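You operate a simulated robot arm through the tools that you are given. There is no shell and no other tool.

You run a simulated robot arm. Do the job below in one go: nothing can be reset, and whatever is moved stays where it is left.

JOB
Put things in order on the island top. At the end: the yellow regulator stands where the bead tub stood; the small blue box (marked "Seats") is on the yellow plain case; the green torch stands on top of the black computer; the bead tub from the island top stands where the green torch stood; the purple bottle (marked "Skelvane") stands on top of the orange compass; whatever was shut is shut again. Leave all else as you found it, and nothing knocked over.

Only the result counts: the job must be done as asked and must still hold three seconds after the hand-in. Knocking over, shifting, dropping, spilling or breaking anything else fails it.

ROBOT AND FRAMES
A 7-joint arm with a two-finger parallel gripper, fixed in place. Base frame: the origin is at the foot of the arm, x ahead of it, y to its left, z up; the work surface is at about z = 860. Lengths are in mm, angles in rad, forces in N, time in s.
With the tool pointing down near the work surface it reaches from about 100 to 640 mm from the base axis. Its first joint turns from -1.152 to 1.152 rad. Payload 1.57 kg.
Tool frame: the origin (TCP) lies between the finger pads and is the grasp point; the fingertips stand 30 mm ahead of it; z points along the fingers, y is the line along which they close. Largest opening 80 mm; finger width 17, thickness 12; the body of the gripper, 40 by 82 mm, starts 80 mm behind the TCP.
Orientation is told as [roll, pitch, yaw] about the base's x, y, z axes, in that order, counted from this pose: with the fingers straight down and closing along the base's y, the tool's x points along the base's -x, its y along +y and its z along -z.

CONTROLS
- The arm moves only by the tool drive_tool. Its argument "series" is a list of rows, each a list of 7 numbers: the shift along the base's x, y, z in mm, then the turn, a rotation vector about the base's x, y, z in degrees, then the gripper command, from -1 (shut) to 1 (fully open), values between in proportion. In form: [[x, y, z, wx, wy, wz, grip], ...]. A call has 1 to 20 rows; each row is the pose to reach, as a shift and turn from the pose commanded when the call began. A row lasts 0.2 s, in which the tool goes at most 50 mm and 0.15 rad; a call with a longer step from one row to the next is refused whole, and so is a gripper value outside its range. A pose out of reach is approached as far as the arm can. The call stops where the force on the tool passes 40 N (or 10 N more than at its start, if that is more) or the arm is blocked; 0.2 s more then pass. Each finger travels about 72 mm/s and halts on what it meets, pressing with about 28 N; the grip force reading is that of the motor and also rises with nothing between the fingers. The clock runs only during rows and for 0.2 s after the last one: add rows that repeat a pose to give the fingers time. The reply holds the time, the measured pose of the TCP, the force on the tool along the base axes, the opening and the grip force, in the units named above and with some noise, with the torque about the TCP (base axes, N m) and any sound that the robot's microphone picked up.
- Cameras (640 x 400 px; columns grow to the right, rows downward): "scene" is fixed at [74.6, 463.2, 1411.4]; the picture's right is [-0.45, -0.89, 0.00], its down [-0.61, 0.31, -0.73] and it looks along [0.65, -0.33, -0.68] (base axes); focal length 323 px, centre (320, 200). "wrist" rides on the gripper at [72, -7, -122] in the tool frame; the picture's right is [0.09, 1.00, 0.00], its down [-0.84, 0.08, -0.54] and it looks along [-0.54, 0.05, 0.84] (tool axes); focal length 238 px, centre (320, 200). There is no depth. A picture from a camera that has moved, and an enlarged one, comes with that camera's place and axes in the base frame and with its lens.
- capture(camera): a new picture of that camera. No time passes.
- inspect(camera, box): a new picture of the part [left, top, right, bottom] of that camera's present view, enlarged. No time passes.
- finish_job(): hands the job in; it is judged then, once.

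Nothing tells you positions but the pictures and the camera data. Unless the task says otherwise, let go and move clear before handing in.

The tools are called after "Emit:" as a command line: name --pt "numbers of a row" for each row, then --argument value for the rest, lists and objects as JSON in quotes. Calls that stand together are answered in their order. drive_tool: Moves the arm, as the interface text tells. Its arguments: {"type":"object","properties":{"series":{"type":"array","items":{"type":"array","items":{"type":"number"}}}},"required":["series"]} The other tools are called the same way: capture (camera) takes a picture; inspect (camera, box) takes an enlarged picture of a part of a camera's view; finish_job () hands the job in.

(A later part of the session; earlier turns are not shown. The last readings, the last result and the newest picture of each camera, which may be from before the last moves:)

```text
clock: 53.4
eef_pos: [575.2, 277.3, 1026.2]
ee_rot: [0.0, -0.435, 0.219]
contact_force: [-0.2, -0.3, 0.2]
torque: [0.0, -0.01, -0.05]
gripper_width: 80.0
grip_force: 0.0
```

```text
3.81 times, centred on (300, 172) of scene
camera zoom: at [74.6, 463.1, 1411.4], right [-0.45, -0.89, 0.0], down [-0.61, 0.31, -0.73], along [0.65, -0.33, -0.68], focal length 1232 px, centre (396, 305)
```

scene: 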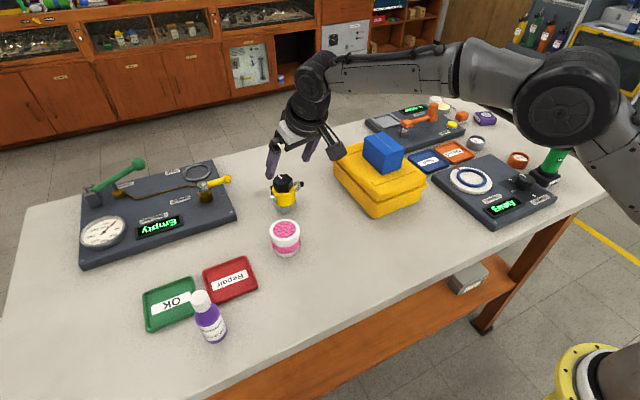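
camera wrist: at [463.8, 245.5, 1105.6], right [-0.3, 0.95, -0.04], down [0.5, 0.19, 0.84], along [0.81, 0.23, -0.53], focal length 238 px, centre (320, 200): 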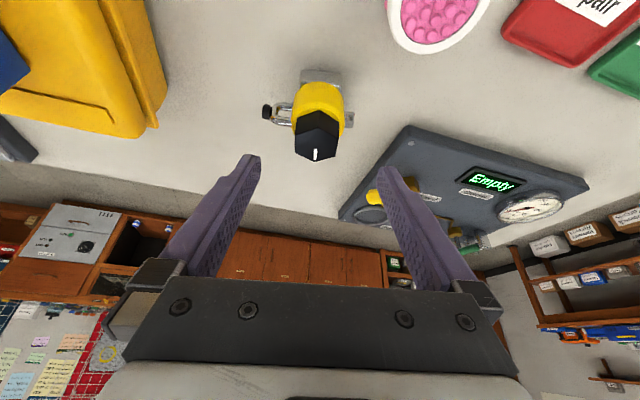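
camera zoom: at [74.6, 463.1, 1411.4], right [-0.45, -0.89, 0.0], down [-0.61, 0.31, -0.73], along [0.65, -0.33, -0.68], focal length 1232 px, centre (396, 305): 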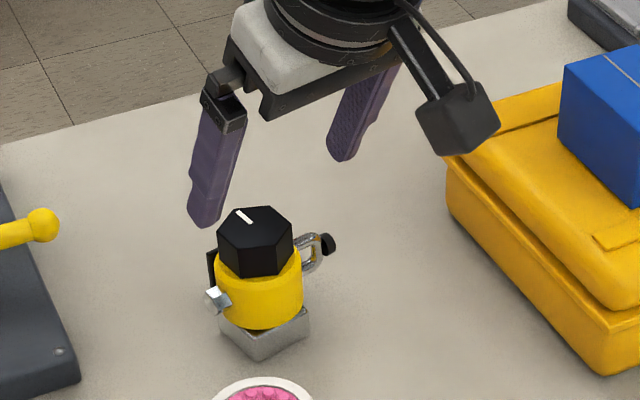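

The knob is at about (614, 283), with its top at z≈949 and bottom at 928, and the flats line up with the tool yaw. I'll approach partway with the fingers narrowed a little and recheck the centring.

Emit:
drive_tool --pt "8 0 -15 0 0 0 0.8" --pt "15 1 -30 0 0 0 0.6" --pt "20 2 -42 0 0 0 0.5" --pt "20 2 -42 0 0 0 0.5"

Emit:
capture --camera "wrist"

Emit:
inspect --camera "wrist" --box '[240, 90, 400, 220]'

Emit:
inspect --camera "scene" --box '[250, 140, 330, 220]'

```text
clock: 54.4
eef_pos: [596.1, 280.1, 983.7]
ee_rot: [-0.001, -0.436, 0.222]
contact_force: [0.0, 0.2, -1.1]
torque: [0.02, 0.02, 0.0]
gripper_width: 60.1
grip_force: 0.1
```

```text
taken
camera wrist: at [484.3, 247.2, 1063.8], right [-0.3, 0.95, -0.04], down [0.5, 0.19, 0.84], along [0.81, 0.23, -0.53], focal length 238 px, centre (320, 200)
```

wrist: 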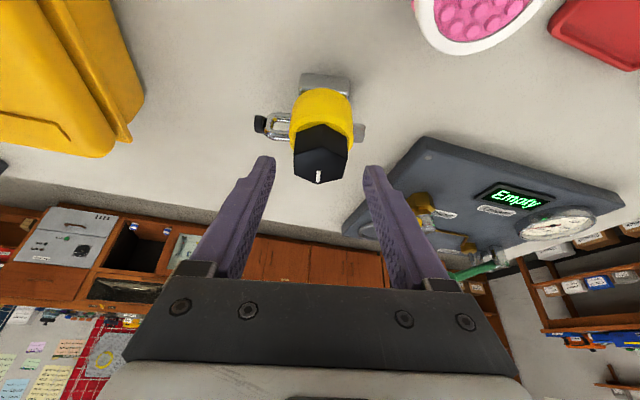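

```text
3.08 times, centred on (320, 155) of wrist
camera zoom: at [484.3, 247.2, 1063.8], right [-0.3, 0.95, -0.04], down [0.5, 0.19, 0.84], along [0.81, 0.23, -0.53], focal length 733 px, centre (320, 338)
```

zoom: 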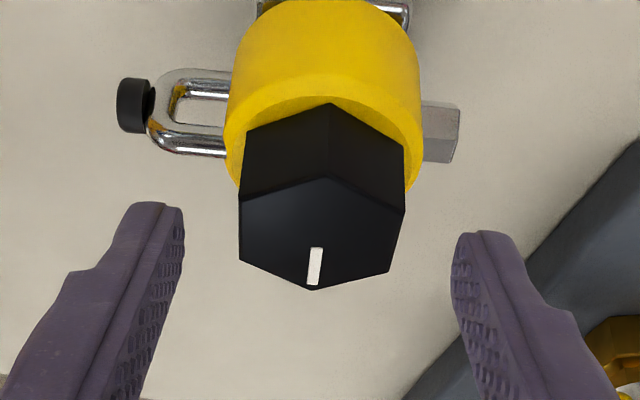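

```text
5.00 times, centred on (290, 180) of scene
camera zoom: at [74.6, 463.2, 1411.4], right [-0.45, -0.89, 0.0], down [-0.61, 0.31, -0.73], along [0.65, -0.33, -0.68], focal length 1617 px, centre (470, 300)
```

zoom: 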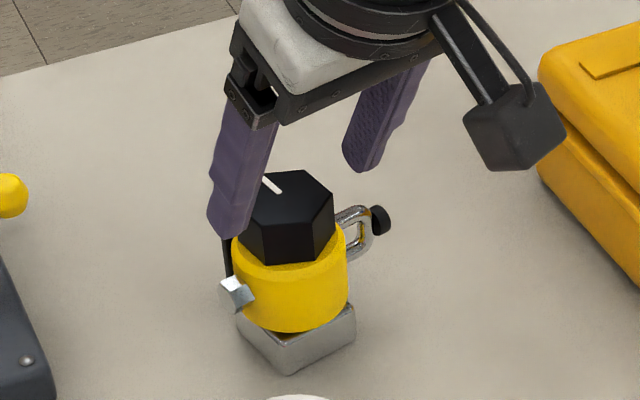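

The knob is centred between the fingers within half a millimetre. I'll make the final approach and close on the flats.

Emit:
drive_tool --pt "5 1 -11 0 0 0 0.5" --pt "10.2 2 -22 0 0 0 0.5" --pt "10.2 2 -22 0 0 0 0.5"

Emit:
capture --camera "wrist"

Emit:
inspect --camera "scene" --box '[250, 140, 330, 220]'

```text
clock: 55.2
eef_pos: [606.0, 280.7, 960.8]
ee_rot: [0.0, -0.437, 0.219]
contact_force: [-0.5, -0.4, 0.4]
torque: [0.01, 0.02, -0.02]
gripper_width: 60.1
grip_force: 0.2
```

```text
taken
camera wrist: at [494.3, 249.2, 1042.0], right [-0.3, 0.95, -0.04], down [0.5, 0.19, 0.84], along [0.81, 0.23, -0.53], focal length 238 px, centre (320, 200)
```

wrist: 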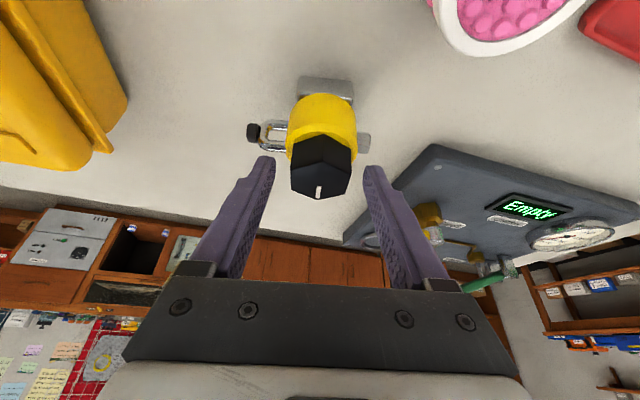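

```text
5.00 times, centred on (290, 180) of scene
camera zoom: at [74.6, 463.2, 1411.4], right [-0.45, -0.89, 0.0], down [-0.61, 0.31, -0.73], along [0.65, -0.33, -0.68], focal length 1617 px, centre (470, 300)
```

zoom: 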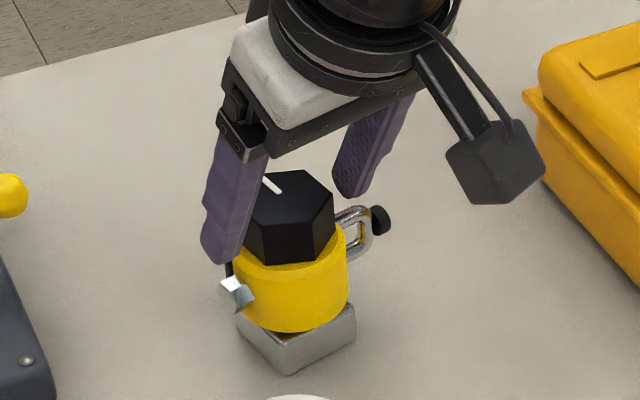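

Emit:
drive_tool --pt "0 0 0 0 0 0 0.2" --pt "0 0 0 0 0 0 0.0" --pt "0 0 0 0 0 0 -0.1" --pt "0 0 0 0 0 0 -0.3" --pt "0 0 0 0 0 0 -1" --pt "0 0 0 0 0 0 -1" --pt "0 0 0 0 0 0 -1"

Emit:
inspect --camera "wrist" --box '[230, 60, 410, 220]'

Emit:
inspect --camera "scene" --box '[250, 140, 330, 220]'

```text
clock: 56.8
eef_pos: [605.8, 282.0, 961.5]
ee_rot: [0.002, -0.435, 0.219]
contact_force: [1.3, -0.9, 0.0]
torque: [0.02, -0.02, -0.01]
gripper_width: 41.4
grip_force: 28.2
```

```text
2.50 times, centred on (320, 140) of wrist
camera zoom: at [494.2, 249.2, 1042.2], right [-0.3, 0.95, -0.04], down [0.5, 0.19, 0.84], along [0.81, 0.23, -0.53], focal length 596 px, centre (320, 350)
```

zoom: 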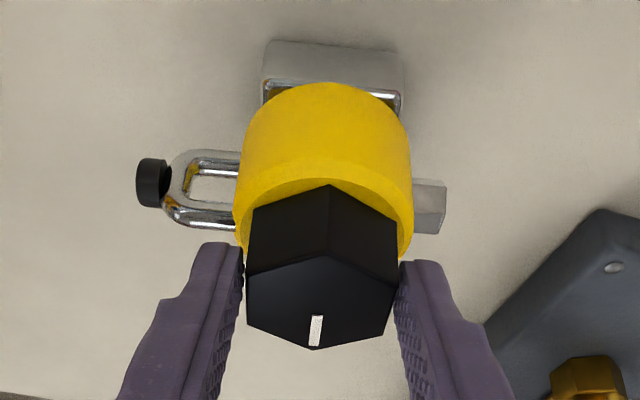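

```text
5.00 times, centred on (290, 180) of scene
camera zoom: at [74.7, 463.1, 1411.4], right [-0.45, -0.89, 0.0], down [-0.61, 0.31, -0.73], along [0.65, -0.33, -0.68], focal length 1617 px, centre (470, 300)
```

zoom: 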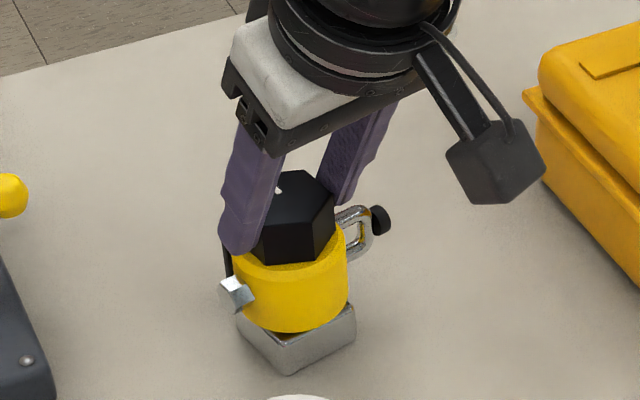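

The grip holds at 41 mm without disturbing it. I'll do a small test lift first.

Emit:
drive_tool --pt "0 0 3 0 0 0 -1" --pt "0 0 8 0 0 0 -1" --pt "0 0 15 0 0 0 -1" --pt "0 0 15 0 0 0 -1"

Emit:
inspect --camera "wrist" --box '[230, 60, 410, 220]'

Emit:
inspect --camera "scene" --box '[250, 140, 330, 220]'

```text
clock: 57.8
eef_pos: [604.5, 280.8, 976.2]
ee_rot: [0.0, -0.436, 0.221]
contact_force: [-0.7, -0.8, -5.2]
torque: [-0.01, 0.07, -0.04]
gripper_width: 41.5
grip_force: 28.1
```

```text
2.50 times, centred on (320, 140) of wrist
camera zoom: at [494.2, 249.5, 1057.1], right [-0.3, 0.95, -0.04], down [0.5, 0.19, 0.84], along [0.81, 0.23, -0.53], focal length 596 px, centre (320, 350)
```

zoom: 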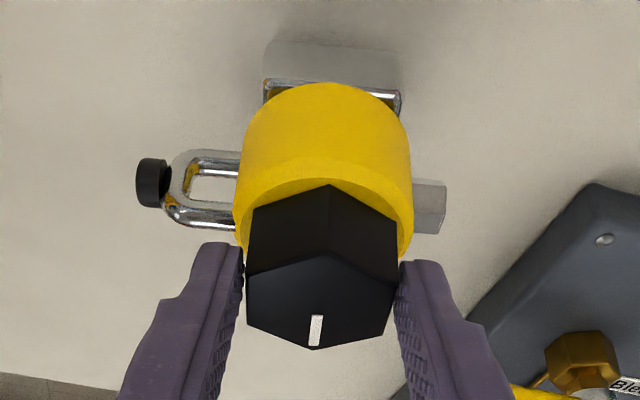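

```text
5.00 times, centred on (290, 180) of scene
camera zoom: at [74.7, 463.2, 1411.4], right [-0.45, -0.89, 0.0], down [-0.61, 0.31, -0.73], along [0.65, -0.33, -0.68], focal length 1617 px, centre (470, 300)
```

zoom: 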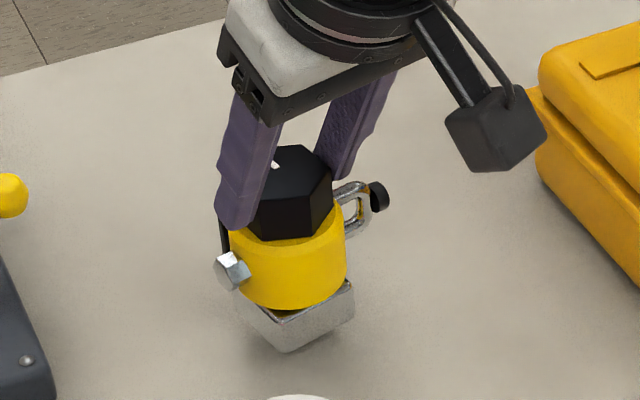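

Lifted cleanly, about 0.5 kg and hanging straight. I'll carry it inward, clear of the tub, to the tub's old spot at (379, 229.5).

Emit:
drive_tool --pt "0 -10 15 0 0 0 -1" --pt "-10 -22 35 0 0 0 -1" --pt "-25 -35 55 0 0 0 -1" --pt "-50 -46 70 0 0 0 -1" --pt "-80 -52 75 0 0 0 -1" --pt "-115 -53 75 0 0 0 -1" --pt "-150 -53 75 0 0 0 -1" --pt "-185 -53 75 0 0 0 -1" --pt "-215 -53 75 0 0 0 -1" --pt "-235 -53 70 0 0 0 -1" --pt "-235 -53 45 0 0 0 -1" --pt "-235 -53 45 0 0 0 -1"

Emit:
capture --camera "wrist"

Emit:
capture --camera "scene"

```text
clock: 60.4
eef_pos: [371.9, 228.8, 1020.8]
ee_rot: [0.001, -0.437, 0.219]
contact_force: [0.0, 0.2, -6.2]
torque: [0.02, 0.09, 0.03]
gripper_width: 41.3
grip_force: 28.3
```

```text
taken
camera wrist: at [259.3, 196.0, 1101.7], right [-0.3, 0.95, -0.04], down [0.5, 0.19, 0.84], along [0.81, 0.23, -0.53], focal length 238 px, centre (320, 200)
```

wrist: 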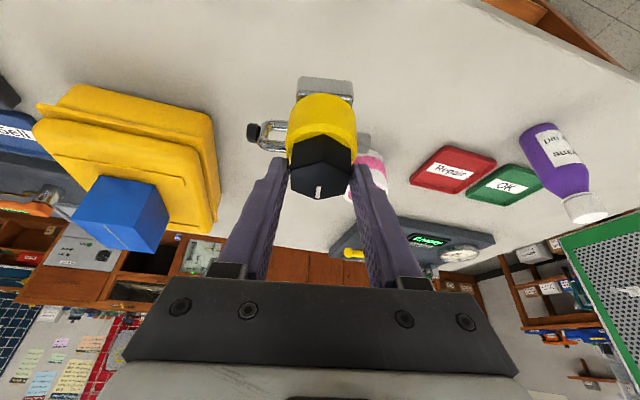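

```text
taken
```

scene: 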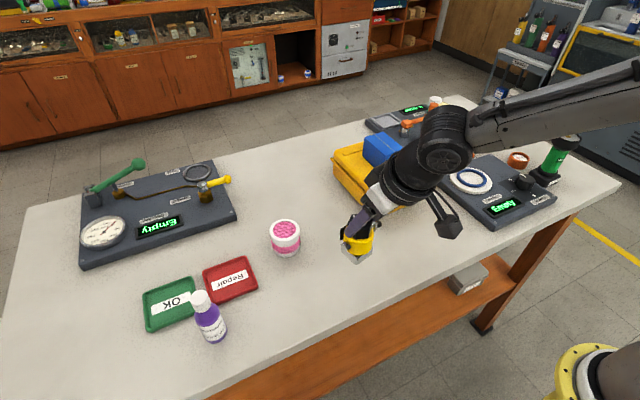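

Positioned over the tub's old spot. I'll lower in stages.

Emit:
drive_tool --pt "-1.5 -0.5 -15 0 0 0 -1" --pt "-1.5 -0.5 -30 0 0 0 -1" --pt "-1.5 -0.5 -42 0 0 0 -1" --pt "-1.5 -0.5 -50 0 0 0 -1" --pt "-1.5 -0.5 -54 0 0 0 -1" --pt "-1.5 -0.5 -57 0 0 0 -1" --pt "-1.5 -0.5 -57 0 0 0 -1"

Emit:
inspect --camera "scene" --box '[310, 200, 410, 290]'

Emit:
inspect --camera "wrist" --box '[230, 60, 410, 220]'

```text
clock: 62.0
eef_pos: [368.6, 227.5, 964.1]
ee_rot: [-0.002, -0.437, 0.218]
contact_force: [0.3, 0.8, -4.4]
torque: [-0.03, 0.07, -0.04]
gripper_width: 41.5
grip_force: 27.6
```

```text
4.44 times, centred on (360, 245) of scene
camera zoom: at [74.7, 463.2, 1411.4], right [-0.45, -0.89, 0.0], down [-0.61, 0.31, -0.73], along [0.65, -0.33, -0.68], focal length 1438 px, centre (142, 0)
```

zoom: 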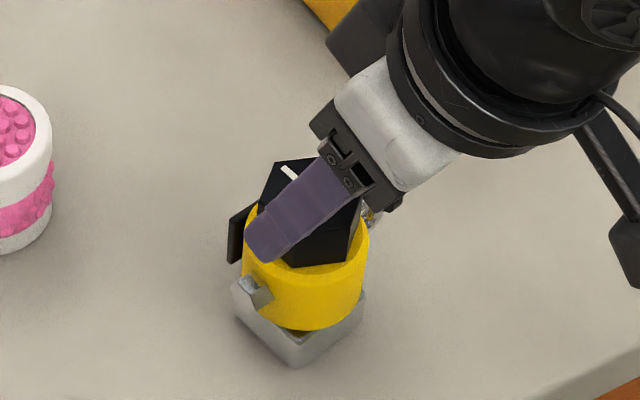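

```text
2.50 times, centred on (320, 140) of wrist
camera zoom: at [257.8, 195.7, 1044.6], right [-0.3, 0.95, -0.04], down [0.5, 0.19, 0.84], along [0.81, 0.23, -0.53], focal length 596 px, centre (320, 350)
```

zoom: 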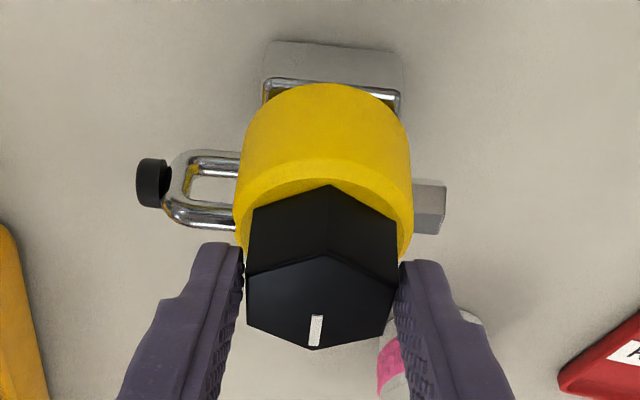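

Emit:
drive_tool --pt "0 0 -1 0 0 0 -1" --pt "0 0 -2 0 0 0 -1" --pt "0 0 -3 0 0 0 -1" --pt "0 0 -3 0 0 0 -1"

```text
clock: 63.0
eef_pos: [369.9, 227.6, 962.3]
ee_rot: [0.0, -0.436, 0.22]
contact_force: [-2.2, -1.0, -1.8]
torque: [0.04, 0.2, -0.02]
gripper_width: 41.4
grip_force: 28.1
```

Emit:
drive_tool --pt "0 0 -0.7 0 0 0 -1" --pt "0 0 -1.4 0 0 0 -1" --pt "0 0 -1.4 0 0 0 -1"

Emit:
inspect --camera "scene" --box '[310, 200, 410, 290]'

```text
clock: 63.8
eef_pos: [369.8, 227.8, 962.1]
ee_rot: [0.0, -0.438, 0.221]
contact_force: [-9.4, -7.7, 15.0]
torque: [-0.53, 0.36, -0.18]
gripper_width: 41.6
grip_force: 27.6
```

```text
4.44 times, centred on (360, 245) of scene
camera zoom: at [74.2, 462.9, 1411.5], right [-0.45, -0.89, 0.0], down [-0.61, 0.31, -0.73], along [0.65, -0.33, -0.68], focal length 1438 px, centre (142, 0)
```

zoom: 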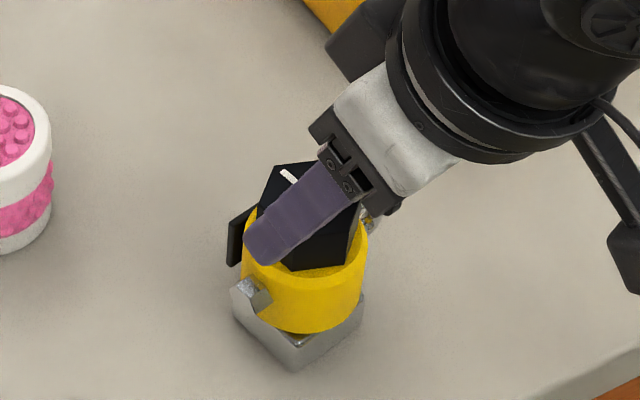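

Full contact. I'll ease back slightly to take off the load, then open and retreat along the tool axis.

Emit:
drive_tool --pt "0 0 0.6 0 0 0 -1" --pt "0 0 1.0 0 0 0 -1" --pt "0 0 1.0 0 0 0 0.15" --pt "0 0 1.0 0 0 0 0.35" --pt "0 0 1.0 0 0 0 0.6" --pt "0 0 1.0 0 0 0 0.8" --pt "0 0 1.0 0 0 0 0.8"

Emit:
inspect --camera "scene" --box '[310, 200, 410, 290]'

Emit:
inspect --camera "wrist" --box '[230, 60, 410, 220]'

```text
clock: 65.4
eef_pos: [368.6, 226.8, 961.6]
ee_rot: [-0.001, -0.435, 0.219]
contact_force: [-0.1, -0.2, 0.2]
torque: [-0.01, -0.01, 0.0]
gripper_width: 71.9
grip_force: 0.0
```

```text
4.44 times, centred on (360, 245) of scene
camera zoom: at [74.6, 463.2, 1411.4], right [-0.45, -0.89, 0.0], down [-0.61, 0.31, -0.73], along [0.65, -0.33, -0.68], focal length 1438 px, centre (142, 0)
```

zoom: 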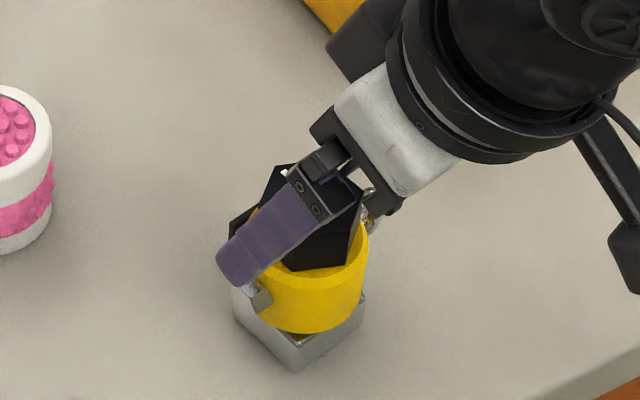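

```text
2.50 times, centred on (320, 140) of wrist
camera zoom: at [257.4, 195.6, 1042.0], right [-0.3, 0.95, -0.04], down [0.5, 0.19, 0.84], along [0.81, 0.23, -0.53], focal length 596 px, centre (320, 350)
```

zoom: 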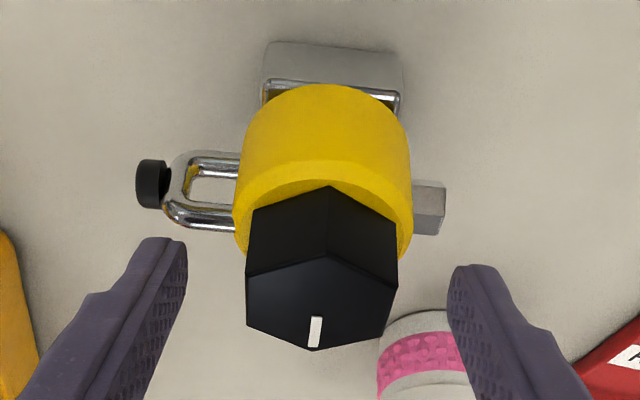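

The regulator stands at the tub's old spot. I'll retreat along the tool axis, bring the tool upright, and go look at the purple bottle.

Emit:
drive_tool --pt "-4 -1 9 0 0 0 0.8" --pt "-16 -3.6 36 0 0 0 0.8" --pt "-33 -7.4 72.5 0 0 0 1" --pt "-45 -10 110 0 0 0 1" --pt "-45 -10 140 0 0 -4 1" --pt "-40 0 150 0 0 -8.4 1" --pt "-35 20 150 0 0 -12.6 1" --pt "-35 20 150 0 0 -12.6 1"

Emit:
drive_tool --pt "0 20 0 0 6.25 0 1" --pt "0 45 0 0 12.5 0 1" --pt "0 80 0 0 18.75 0 1" --pt "0 120 0 0 25 0 1" --pt "0 150 0 0 25 0 1" --pt "0 150 0 0 25 0 1"

Emit:
capture --camera "wrist"

Emit:
capture --camera "scene"

```text
clock: 67.2
eef_pos: [333.6, 248.2, 1112.0]
ee_rot: [0.002, -0.436, 0.0]
contact_force: [-0.2, -0.4, 0.2]
torque: [0.02, 0.03, 0.04]
gripper_width: 79.9
grip_force: 0.1
```

```text
clock: 68.6
eef_pos: [334.5, 397.8, 1111.4]
ee_rot: [-0.001, -0.001, 0.001]
contact_force: [-0.3, -0.7, 0.4]
torque: [-0.01, 0.01, -0.02]
gripper_width: 80.1
grip_force: 0.0
```

```text
taken
camera wrist: at [263.2, 390.2, 1234.0], right [-0.09, 1.0, 0.0], down [0.84, 0.08, 0.54], along [0.54, 0.05, -0.84], focal length 238 px, centre (320, 200)
```

wrist: 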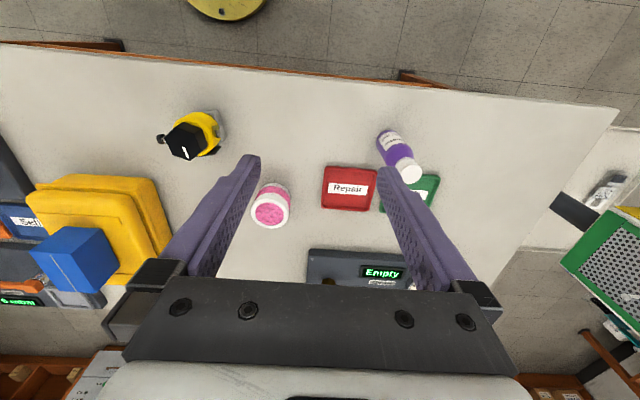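

```text
taken
```

scene: 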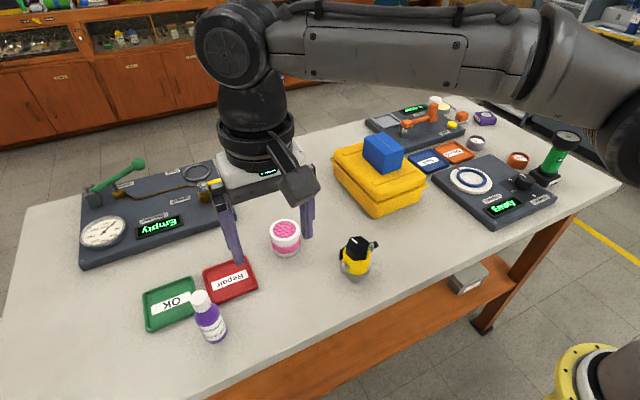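

Emit:
inspect --camera "wrist" --box '[360, 115, 440, 195]'

Emit:
inspect --camera "scene" --box '[170, 275, 250, 355]'

Emit:
inspect --camera "scene" --box '[260, 200, 400, 290]'

```text
5.00 times, centred on (400, 155) of wrist
camera zoom: at [263.2, 390.2, 1234.0], right [-0.09, 1.0, 0.0], down [0.84, 0.08, 0.54], along [0.54, 0.05, -0.84], focal length 1192 px, centre (-80, 425)
```

zoom: 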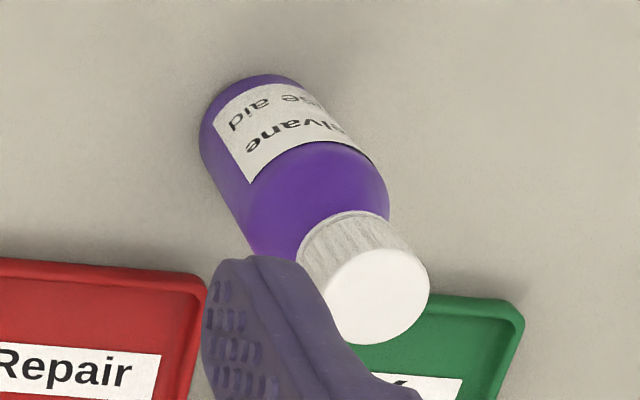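

```text
5.00 times, centred on (210, 315) of scene
camera zoom: at [74.6, 463.2, 1411.4], right [-0.45, -0.89, 0.0], down [-0.61, 0.31, -0.73], along [0.65, -0.33, -0.68], focal length 1617 px, centre (870, -375)
```

zoom: 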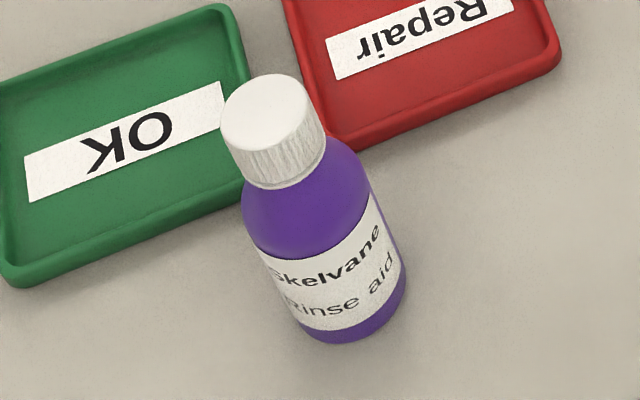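

```text
4.44 times, centred on (330, 245) of scene
camera zoom: at [74.6, 463.2, 1411.4], right [-0.45, -0.89, 0.0], down [-0.61, 0.31, -0.73], along [0.65, -0.33, -0.68], focal length 1438 px, centre (276, 0)
```

zoom: 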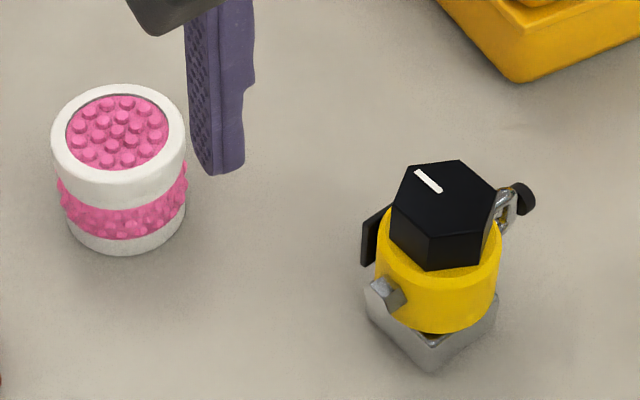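

The tub and regulator both look well placed. The bottle axis is at about (379.5, 510.5), 38 mm wide, with the cap top near z=980. It's at the edge of reach, so I'll come down beside it and sweep in horizontally with the fingers on either side.

Emit:
drive_tool --pt "-4 30 -25 0 0 0 1" --pt "-8 60 -55 0 0 0 1" --pt "-12 90 -85 0 0 0 1" --pt "-15 110 -111 0 0 0 1" --pt "-15 112 -150 0 0 0 1" --pt "-15 112 -180 0 0 0 1" --pt "-15 112 -199 0 0 0 1" --pt "-15 112 -199 0 0 0 1"

Emit:
capture --camera "wrist"

Emit:
capture --camera "scene"

```text
clock: 70.4
eef_pos: [320.8, 509.2, 911.9]
ee_rot: [-0.001, 0.0, -0.002]
contact_force: [-1.3, 0.4, 0.8]
torque: [0.01, 0.01, 0.01]
gripper_width: 79.9
grip_force: 0.0
```

```text
taken
camera wrist: at [248.8, 502.3, 1034.3], right [-0.09, 1.0, 0.0], down [0.84, 0.08, 0.54], along [0.54, 0.05, -0.84], focal length 238 px, centre (320, 200)
```

wrist: 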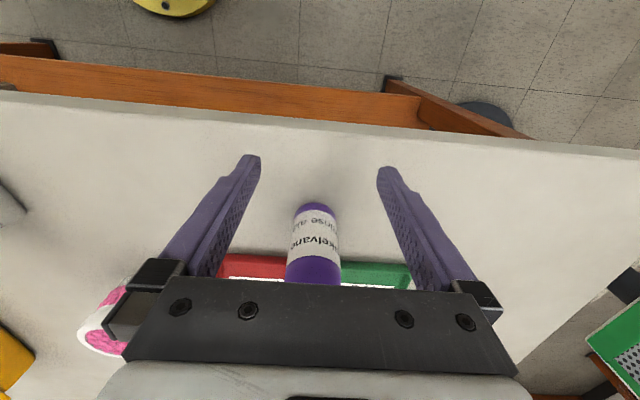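

```text
taken
```

scene: 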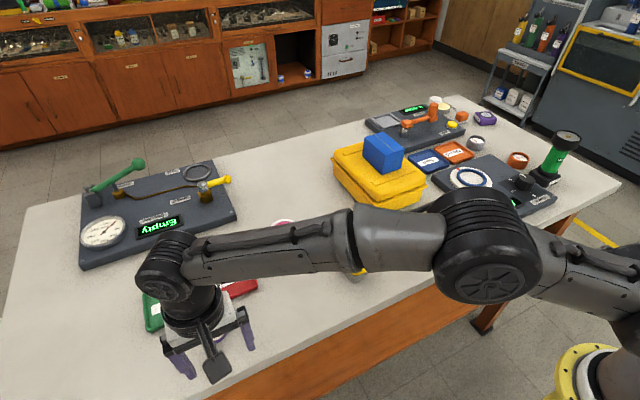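

The bottle is centred between the open fingers ahead. I'll sweep in +x to straddle it.

Emit:
drive_tool --pt "15 1 0 0 0 0 1" --pt "30 1 0 0 0 0 1" --pt "45 1.5 0 0 0 0 1" --pt "52 1.5 0 0 0 0 1" --pt "58 1.5 0 0 0 0 1" --pt "58 1.5 0 0 0 0 1"

Emit:
capture --camera "wrist"

Emit:
inspect --camera "scene" --box '[130, 210, 270, 370]'

```text
clock: 71.8
eef_pos: [376.8, 511.7, 912.1]
ee_rot: [0.001, 0.0, 0.001]
contact_force: [0.6, -0.5, 0.1]
torque: [0.02, 0.0, 0.01]
gripper_width: 79.9
grip_force: 0.1
```

```text
taken
camera wrist: at [306.5, 504.4, 1034.9], right [-0.09, 1.0, 0.0], down [0.84, 0.08, 0.54], along [0.54, 0.05, -0.84], focal length 238 px, centre (320, 200)
```

wrist: 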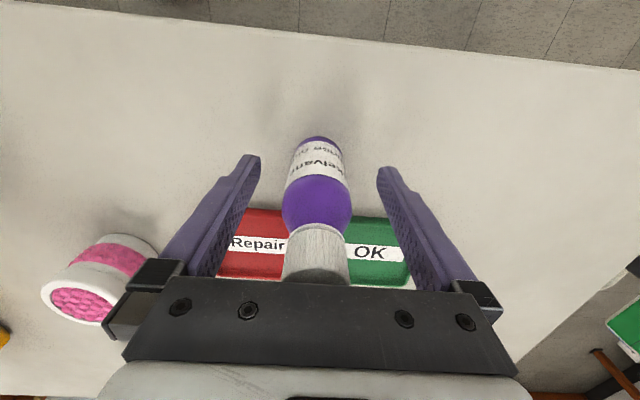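

```text
2.50 times, centred on (200, 290) of scene
camera zoom: at [74.6, 463.2, 1411.4], right [-0.45, -0.89, 0.0], down [-0.61, 0.31, -0.73], along [0.65, -0.33, -0.68], focal length 809 px, centre (620, -25)
```

zoom: 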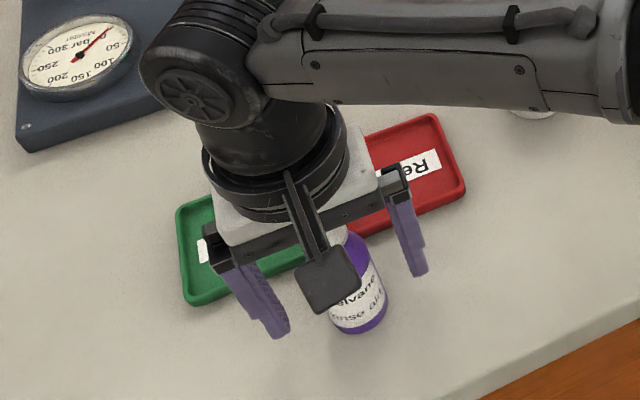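

Emit:
drive_tool --pt "3 -0.5 0 0 0 0 1" --pt "3 -0.5 0 0 0 0 0.5" --pt "3 -0.5 0 0 0 0 0.2" --pt "3 -0.5 0 0 0 0 0" --pt "3 -0.5 0 0 0 0 -0.3" --pt "3 -0.5 0 0 0 0 -1" --pt "3 -0.5 0 0 0 0 -1" --pt "3 -0.5 0 0 0 0 -1"

Emit:
capture --camera "wrist"

Emit:
inspect --camera "scene" --box '[130, 210, 270, 370]'

```text
clock: 73.6
eef_pos: [380.3, 510.0, 912.2]
ee_rot: [0.0, 0.001, 0.0]
contact_force: [0.4, -0.5, 0.3]
torque: [0.0, 0.01, -0.03]
gripper_width: 36.6
grip_force: 28.2
```

```text
taken
camera wrist: at [309.2, 503.8, 1034.7], right [-0.09, 1.0, 0.0], down [0.84, 0.08, 0.54], along [0.54, 0.05, -0.84], focal length 238 px, centre (320, 200)
```

wrist: 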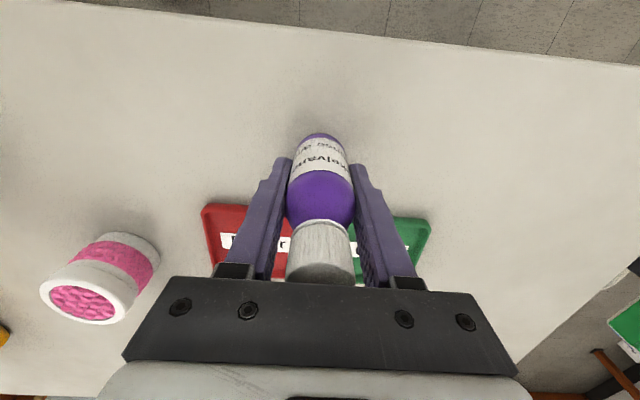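

```text
2.50 times, centred on (200, 290) of scene
camera zoom: at [74.6, 463.1, 1411.4], right [-0.45, -0.89, 0.0], down [-0.61, 0.31, -0.73], along [0.65, -0.33, -0.68], focal length 809 px, centre (620, -25)
```

zoom: 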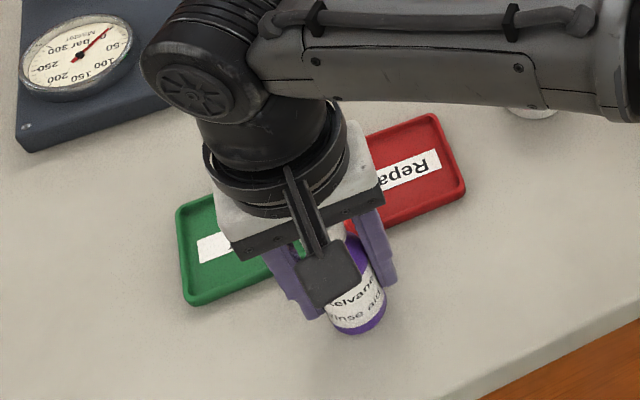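

The bottle is gripped at 36.6 mm. I'll lift it, draw it inward, and carry it high across to the compass side.

Emit:
drive_tool --pt "0 0 5 0 0 0 -1" --pt "0 0 20 0 0 0 -1" --pt "-5 -10 45 0 0 0 -1" --pt "-15 -25 80 0 0 0 -1" --pt "-25 -45 115 0 0 0 -1" --pt "-35 -70 148 0 0 0 -1" --pt "-40 -105 175 0 0 0 -1" --pt "-40 -150 180 0 0 0 -1" --pt "-40 -198 180 0 0 0 -1" --pt "-40 -246 180 0 0 0 -1" --pt "-40 -294 180 0 0 0 -1" --pt "-35 -342 180 0 0 0 -1" --pt "-30 -390 180 0 0 0 -1" --pt "-25 -438 180 0 0 0 -1" --pt "-20 -485 180 0 0 0 -1" --pt "-10 -532 180 0 0 0 -1" --pt "0 -579 180 0 0 0 -1" --pt "10 -626 180 0 0 0 -1" --pt "20 -673 180 0 0 0 -1" --pt "30 -720 180 0 0 0 -1"

Emit:
capture --camera "wrist"

Emit:
capture --camera "scene"

```text
clock: 77.8
eef_pos: [409.7, -208.9, 1094.5]
ee_rot: [0.0, 0.0, 0.0]
contact_force: [0.7, -0.4, -1.1]
torque: [0.04, 0.02, 0.01]
gripper_width: 36.9
grip_force: 27.6
```

```text
taken
camera wrist: at [339.0, -216.6, 1215.7], right [-0.09, 1.0, 0.0], down [0.84, 0.08, 0.54], along [0.54, 0.05, -0.84], focal length 238 px, centre (320, 200)
```

wrist: 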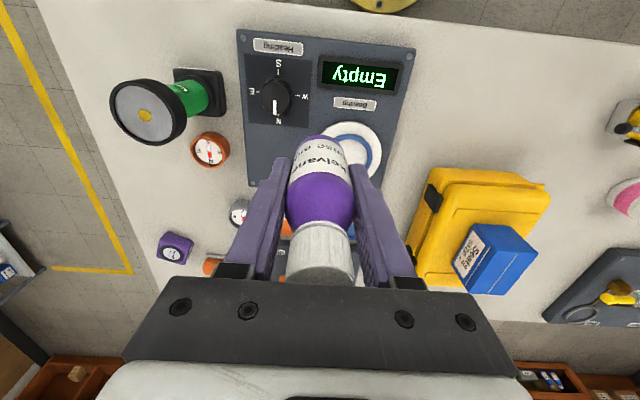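

```text
taken
```

scene: 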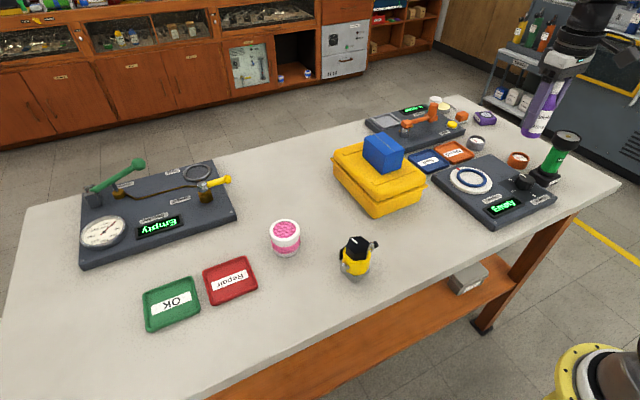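

The bottle is held upright and the compass is in view. I'll measure the compass precisely, and the bottle's pose in the gripper.

Emit:
inspect --camera "wrist" --box '[180, 120, 240, 180]'

Emit:
inspect --camera "wrist" --box '[250, 120, 390, 290]'

Emit:
inspect --camera "scene" --box '[490, 140, 550, 185]'

Emit:
inspect --camera "scene" --box '[500, 20, 640, 140]'

```text
6.67 times, centred on (210, 150) of wrist
camera zoom: at [339.0, -216.6, 1215.7], right [-0.09, 1.0, 0.0], down [0.84, 0.08, 0.54], along [0.54, 0.05, -0.84], focal length 1589 px, centre (1053, 533)
```

zoom: 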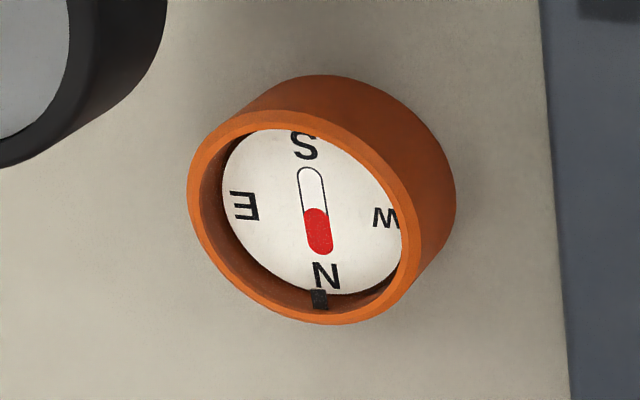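

```text
2.35 times, centred on (320, 205) of wrist
camera zoom: at [339.0, -216.6, 1215.7], right [-0.09, 1.0, 0.0], down [0.84, 0.08, 0.54], along [0.54, 0.05, -0.84], focal length 561 px, centre (320, 188)
```

zoom: 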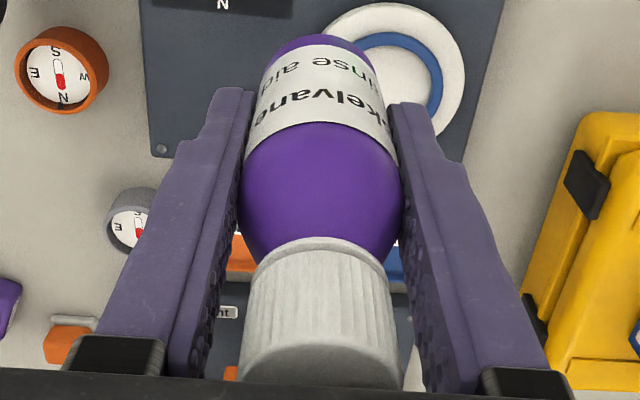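

```text
8.89 times, centred on (520, 162) of scene
camera zoom: at [74.6, 463.2, 1411.4], right [-0.45, -0.89, 0.0], down [-0.61, 0.31, -0.73], along [0.65, -0.33, -0.68], focal length 2875 px, centre (-1458, 533)
```

zoom: 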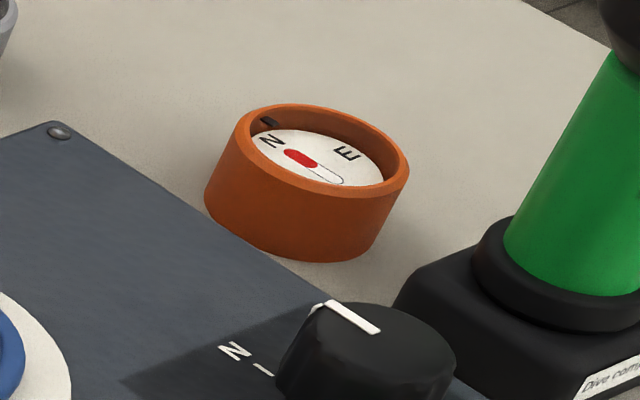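

```text
3.33 times, centred on (570, 80) of scene
camera zoom: at [74.6, 463.2, 1411.4], right [-0.45, -0.89, 0.0], down [-0.61, 0.31, -0.73], along [0.65, -0.33, -0.68], focal length 1078 px, centre (-513, 600)
```

zoom: 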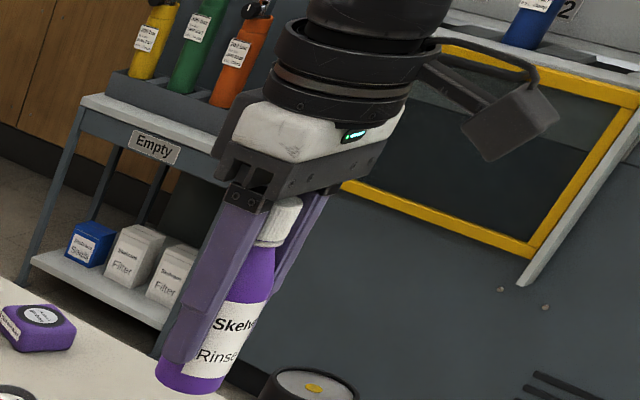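

The compass top is centred at about (481.3, -367.3) at z≈889, with a raised rim roughly 47 mm inside and 55 mm outside. I'll turn to -35° so the wrist camera stays clear of the torch, then approach from the +y side at height.

Emit:
drive_tool --pt "12 -20 -5 0 0 -7 -1" --pt "24 -40 -15 0 0 -14 -1" --pt "36 -60 -25 0 0 -21 -1" --pt "48 -80 -35 0 0 -28 -1" --pt "60 -100 -45 0 0 -35 -1" --pt "60 -100 -50 0 0 -35 -1" --pt "60 -100 -50 0 0 -35 -1"

Emit:
capture --camera "wrist"

Emit:
capture --camera "scene"

```text
clock: 79.4
eef_pos: [470.1, -309.3, 1042.2]
ee_rot: [0.0, 0.0, -0.612]
contact_force: [0.9, -0.6, -0.1]
torque: [-0.02, 0.01, -0.01]
gripper_width: 36.9
grip_force: 28.4
```

```text
taken
camera wrist: at [408.1, -273.6, 1164.6], right [0.5, 0.87, 0.0], down [0.73, -0.42, 0.54], along [0.47, -0.27, -0.84], focal length 238 px, centre (320, 200)
```

wrist: 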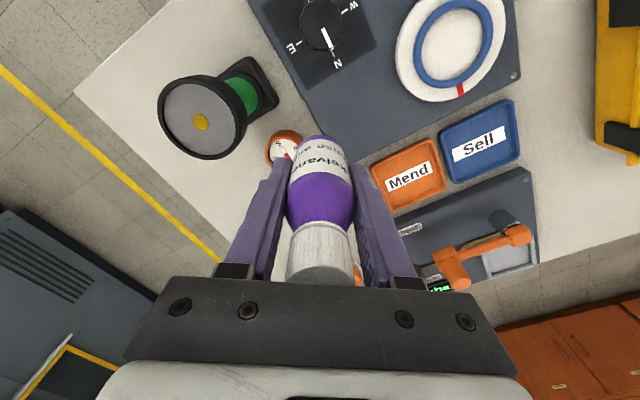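

```text
taken
```

scene: 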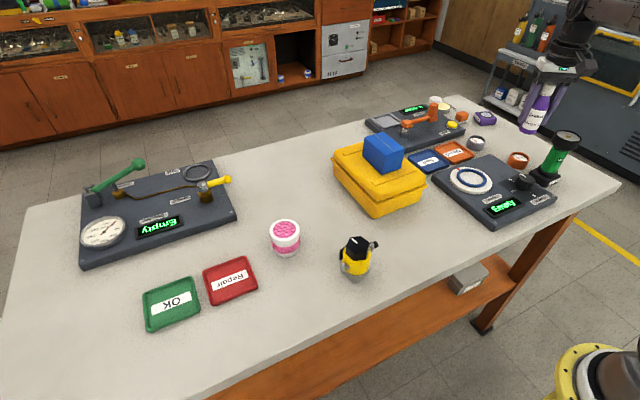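

Emit:
drive_tool --pt "3 -19 -5 0 0 0 -1" --pt "6 -38 -12 0 0 0 -1" --pt "9.3 -57 -20 0 0 0 -1" --pt "9.3 -57 -45 0 0 0 -1" --pt "9.3 -57 -70 0 0 0 -1" --pt "9.3 -57 -82 0 0 0 -1" --pt "9.3 -57 -82 0 0 0 -1"

Emit:
capture --camera "wrist"

Emit:
inspect --camera "wrist" --box '[260, 80, 380, 200]'

Emit:
inspect --camera "scene" --box '[480, 60, 600, 190]'

```text
clock: 81.0
eef_pos: [479.8, -366.6, 960.0]
ee_rot: [-0.001, 0.0, -0.611]
contact_force: [-0.3, -0.5, -1.0]
torque: [-0.01, 0.02, 0.04]
gripper_width: 36.7
grip_force: 27.8
```

```text
taken
camera wrist: at [417.8, -330.9, 1082.1], right [0.5, 0.87, 0.0], down [0.73, -0.42, 0.54], along [0.47, -0.27, -0.84], focal length 238 px, centre (320, 200)
```

wrist: 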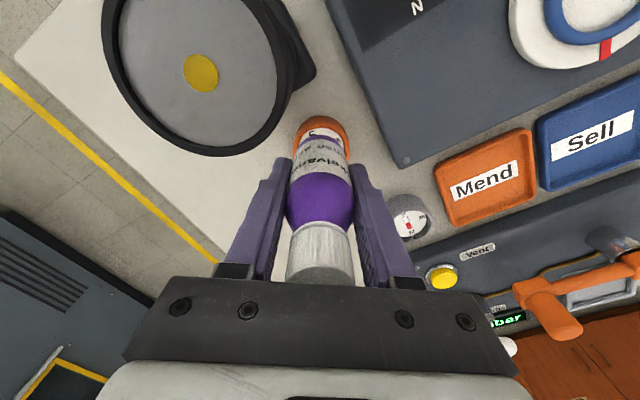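

```text
3.33 times, centred on (320, 140) of wrist
camera zoom: at [417.8, -330.9, 1082.1], right [0.5, 0.87, 0.0], down [0.73, -0.42, 0.54], along [0.47, -0.27, -0.84], focal length 794 px, centre (320, 400)
```

zoom: 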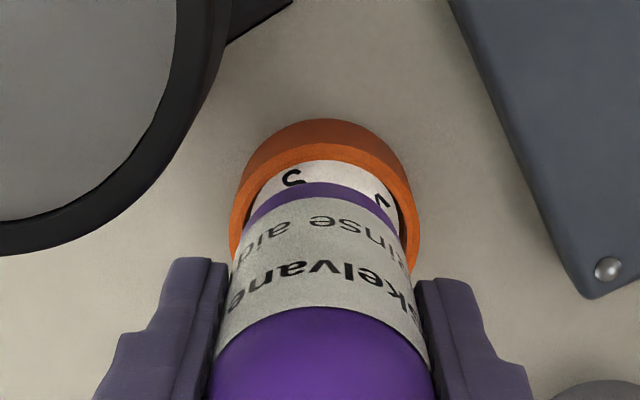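

```text
3.08 times, centred on (540, 125) of scene
camera zoom: at [74.6, 463.1, 1411.4], right [-0.45, -0.89, 0.0], down [-0.61, 0.31, -0.73], along [0.65, -0.33, -0.68], focal length 995 px, centre (-357, 431)
```

zoom: 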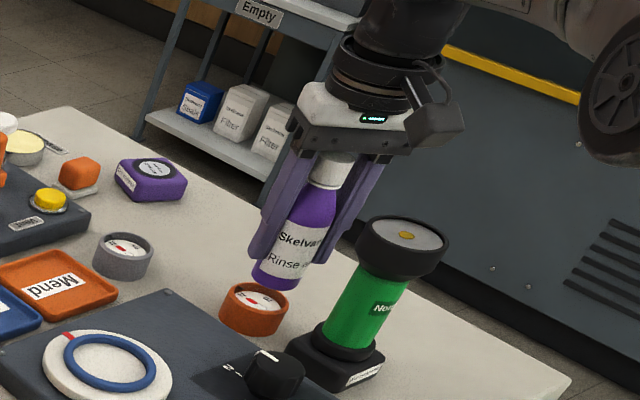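

The bottle hangs about 19 mm above the compass. The recess inside the rim (about 42 mm) is only slightly wider than the bottle, so I'll check the alignment from both cameras before lowering.

Emit:
inspect --camera "scene" --box '[500, 130, 550, 175]'

Emit:
inspect --camera "wrist" --box '[285, 105, 355, 165]'

```text
8.89 times, centred on (525, 152) of scene
camera zoom: at [74.6, 463.1, 1411.4], right [-0.45, -0.89, 0.0], down [-0.61, 0.31, -0.73], along [0.65, -0.33, -0.68], focal length 2875 px, centre (-1502, 622)
```

zoom: 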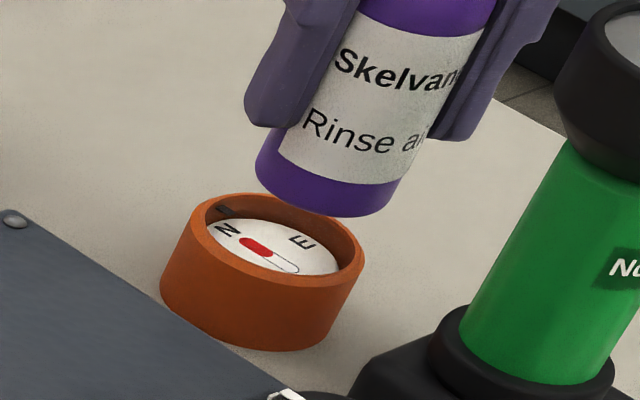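

```text
6.67 times, centred on (320, 135) of wrist
camera zoom: at [417.8, -330.9, 1082.1], right [0.5, 0.87, 0.0], down [0.73, -0.42, 0.54], along [0.47, -0.27, -0.84], focal length 1589 px, centre (320, 633)
```

zoom: 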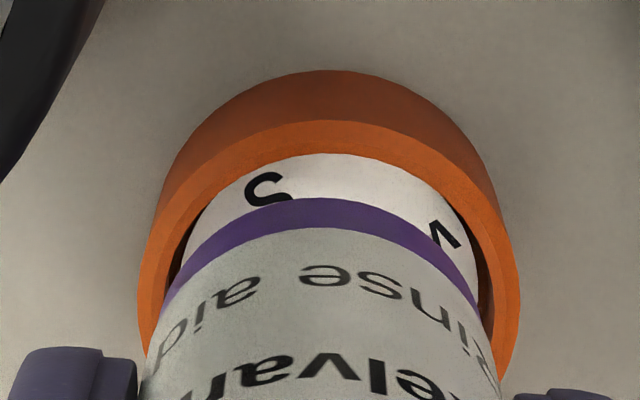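

The wrist view says the bottle should go about 3–4 mm further forward. I'll shift partway, lower to just above the rim to cut the parallax, and recheck.

Emit:
drive_tool --pt "2.6 -1.5 0 0 0 0 -1" --pt "2.6 -1.5 -7 0 0 0 -1" --pt "2.6 -1.5 -14 0 0 0 -1" --pt "2.6 -1.5 -14 0 0 0 -1"

Emit:
inspect --camera "scene" --box '[505, 140, 545, 175]'

Emit:
inspect --camera "wrist" --box '[285, 105, 355, 165]'

Emit:
capture --camera "wrist"

```text
clock: 82.0
eef_pos: [482.6, -368.4, 944.9]
ee_rot: [0.0, 0.0, -0.611]
contact_force: [0.2, 0.6, -0.9]
torque: [0.02, 0.0, -0.01]
gripper_width: 37.0
grip_force: 27.7
```

```text
11.43 times, centred on (525, 158) of scene
camera zoom: at [74.6, 463.1, 1411.4], right [-0.45, -0.89, 0.0], down [-0.61, 0.31, -0.73], along [0.65, -0.33, -0.68], focal length 3696 px, centre (-2023, 686)
```

zoom: 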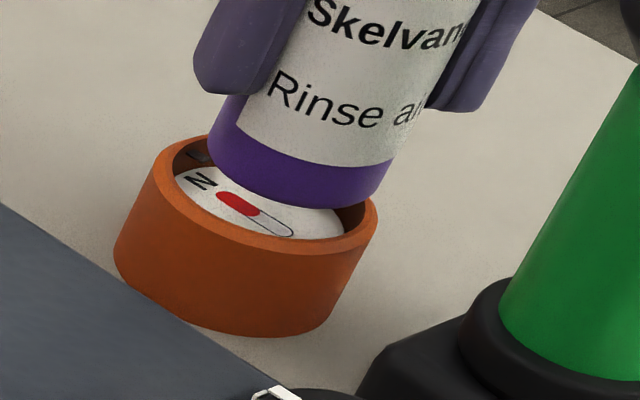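

```text
6.67 times, centred on (320, 135) of wrist
camera zoom: at [420.0, -332.1, 1068.0], right [0.5, 0.87, 0.0], down [0.73, -0.42, 0.54], along [0.47, -0.27, -0.84], focal length 1589 px, centre (320, 633)
```

zoom: 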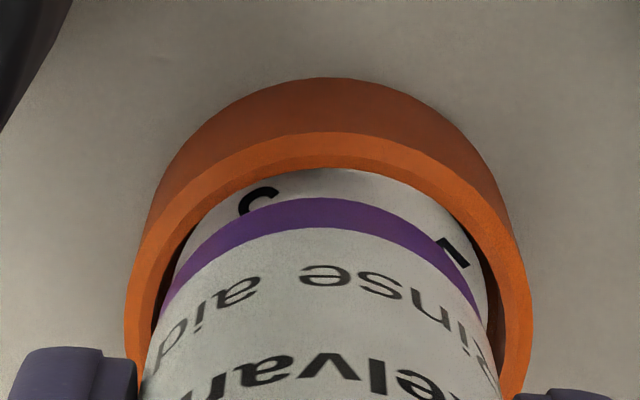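

```text
taken
camera wrist: at [420.0, -332.1, 1068.0], right [0.5, 0.87, 0.0], down [0.73, -0.42, 0.54], along [0.47, -0.27, -0.84], focal length 238 px, centre (320, 200)
```

wrist: 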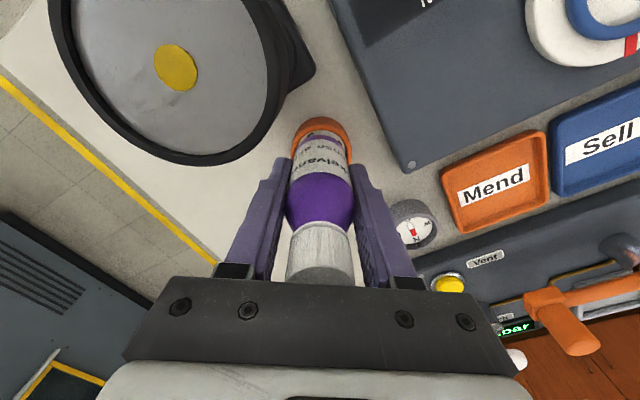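

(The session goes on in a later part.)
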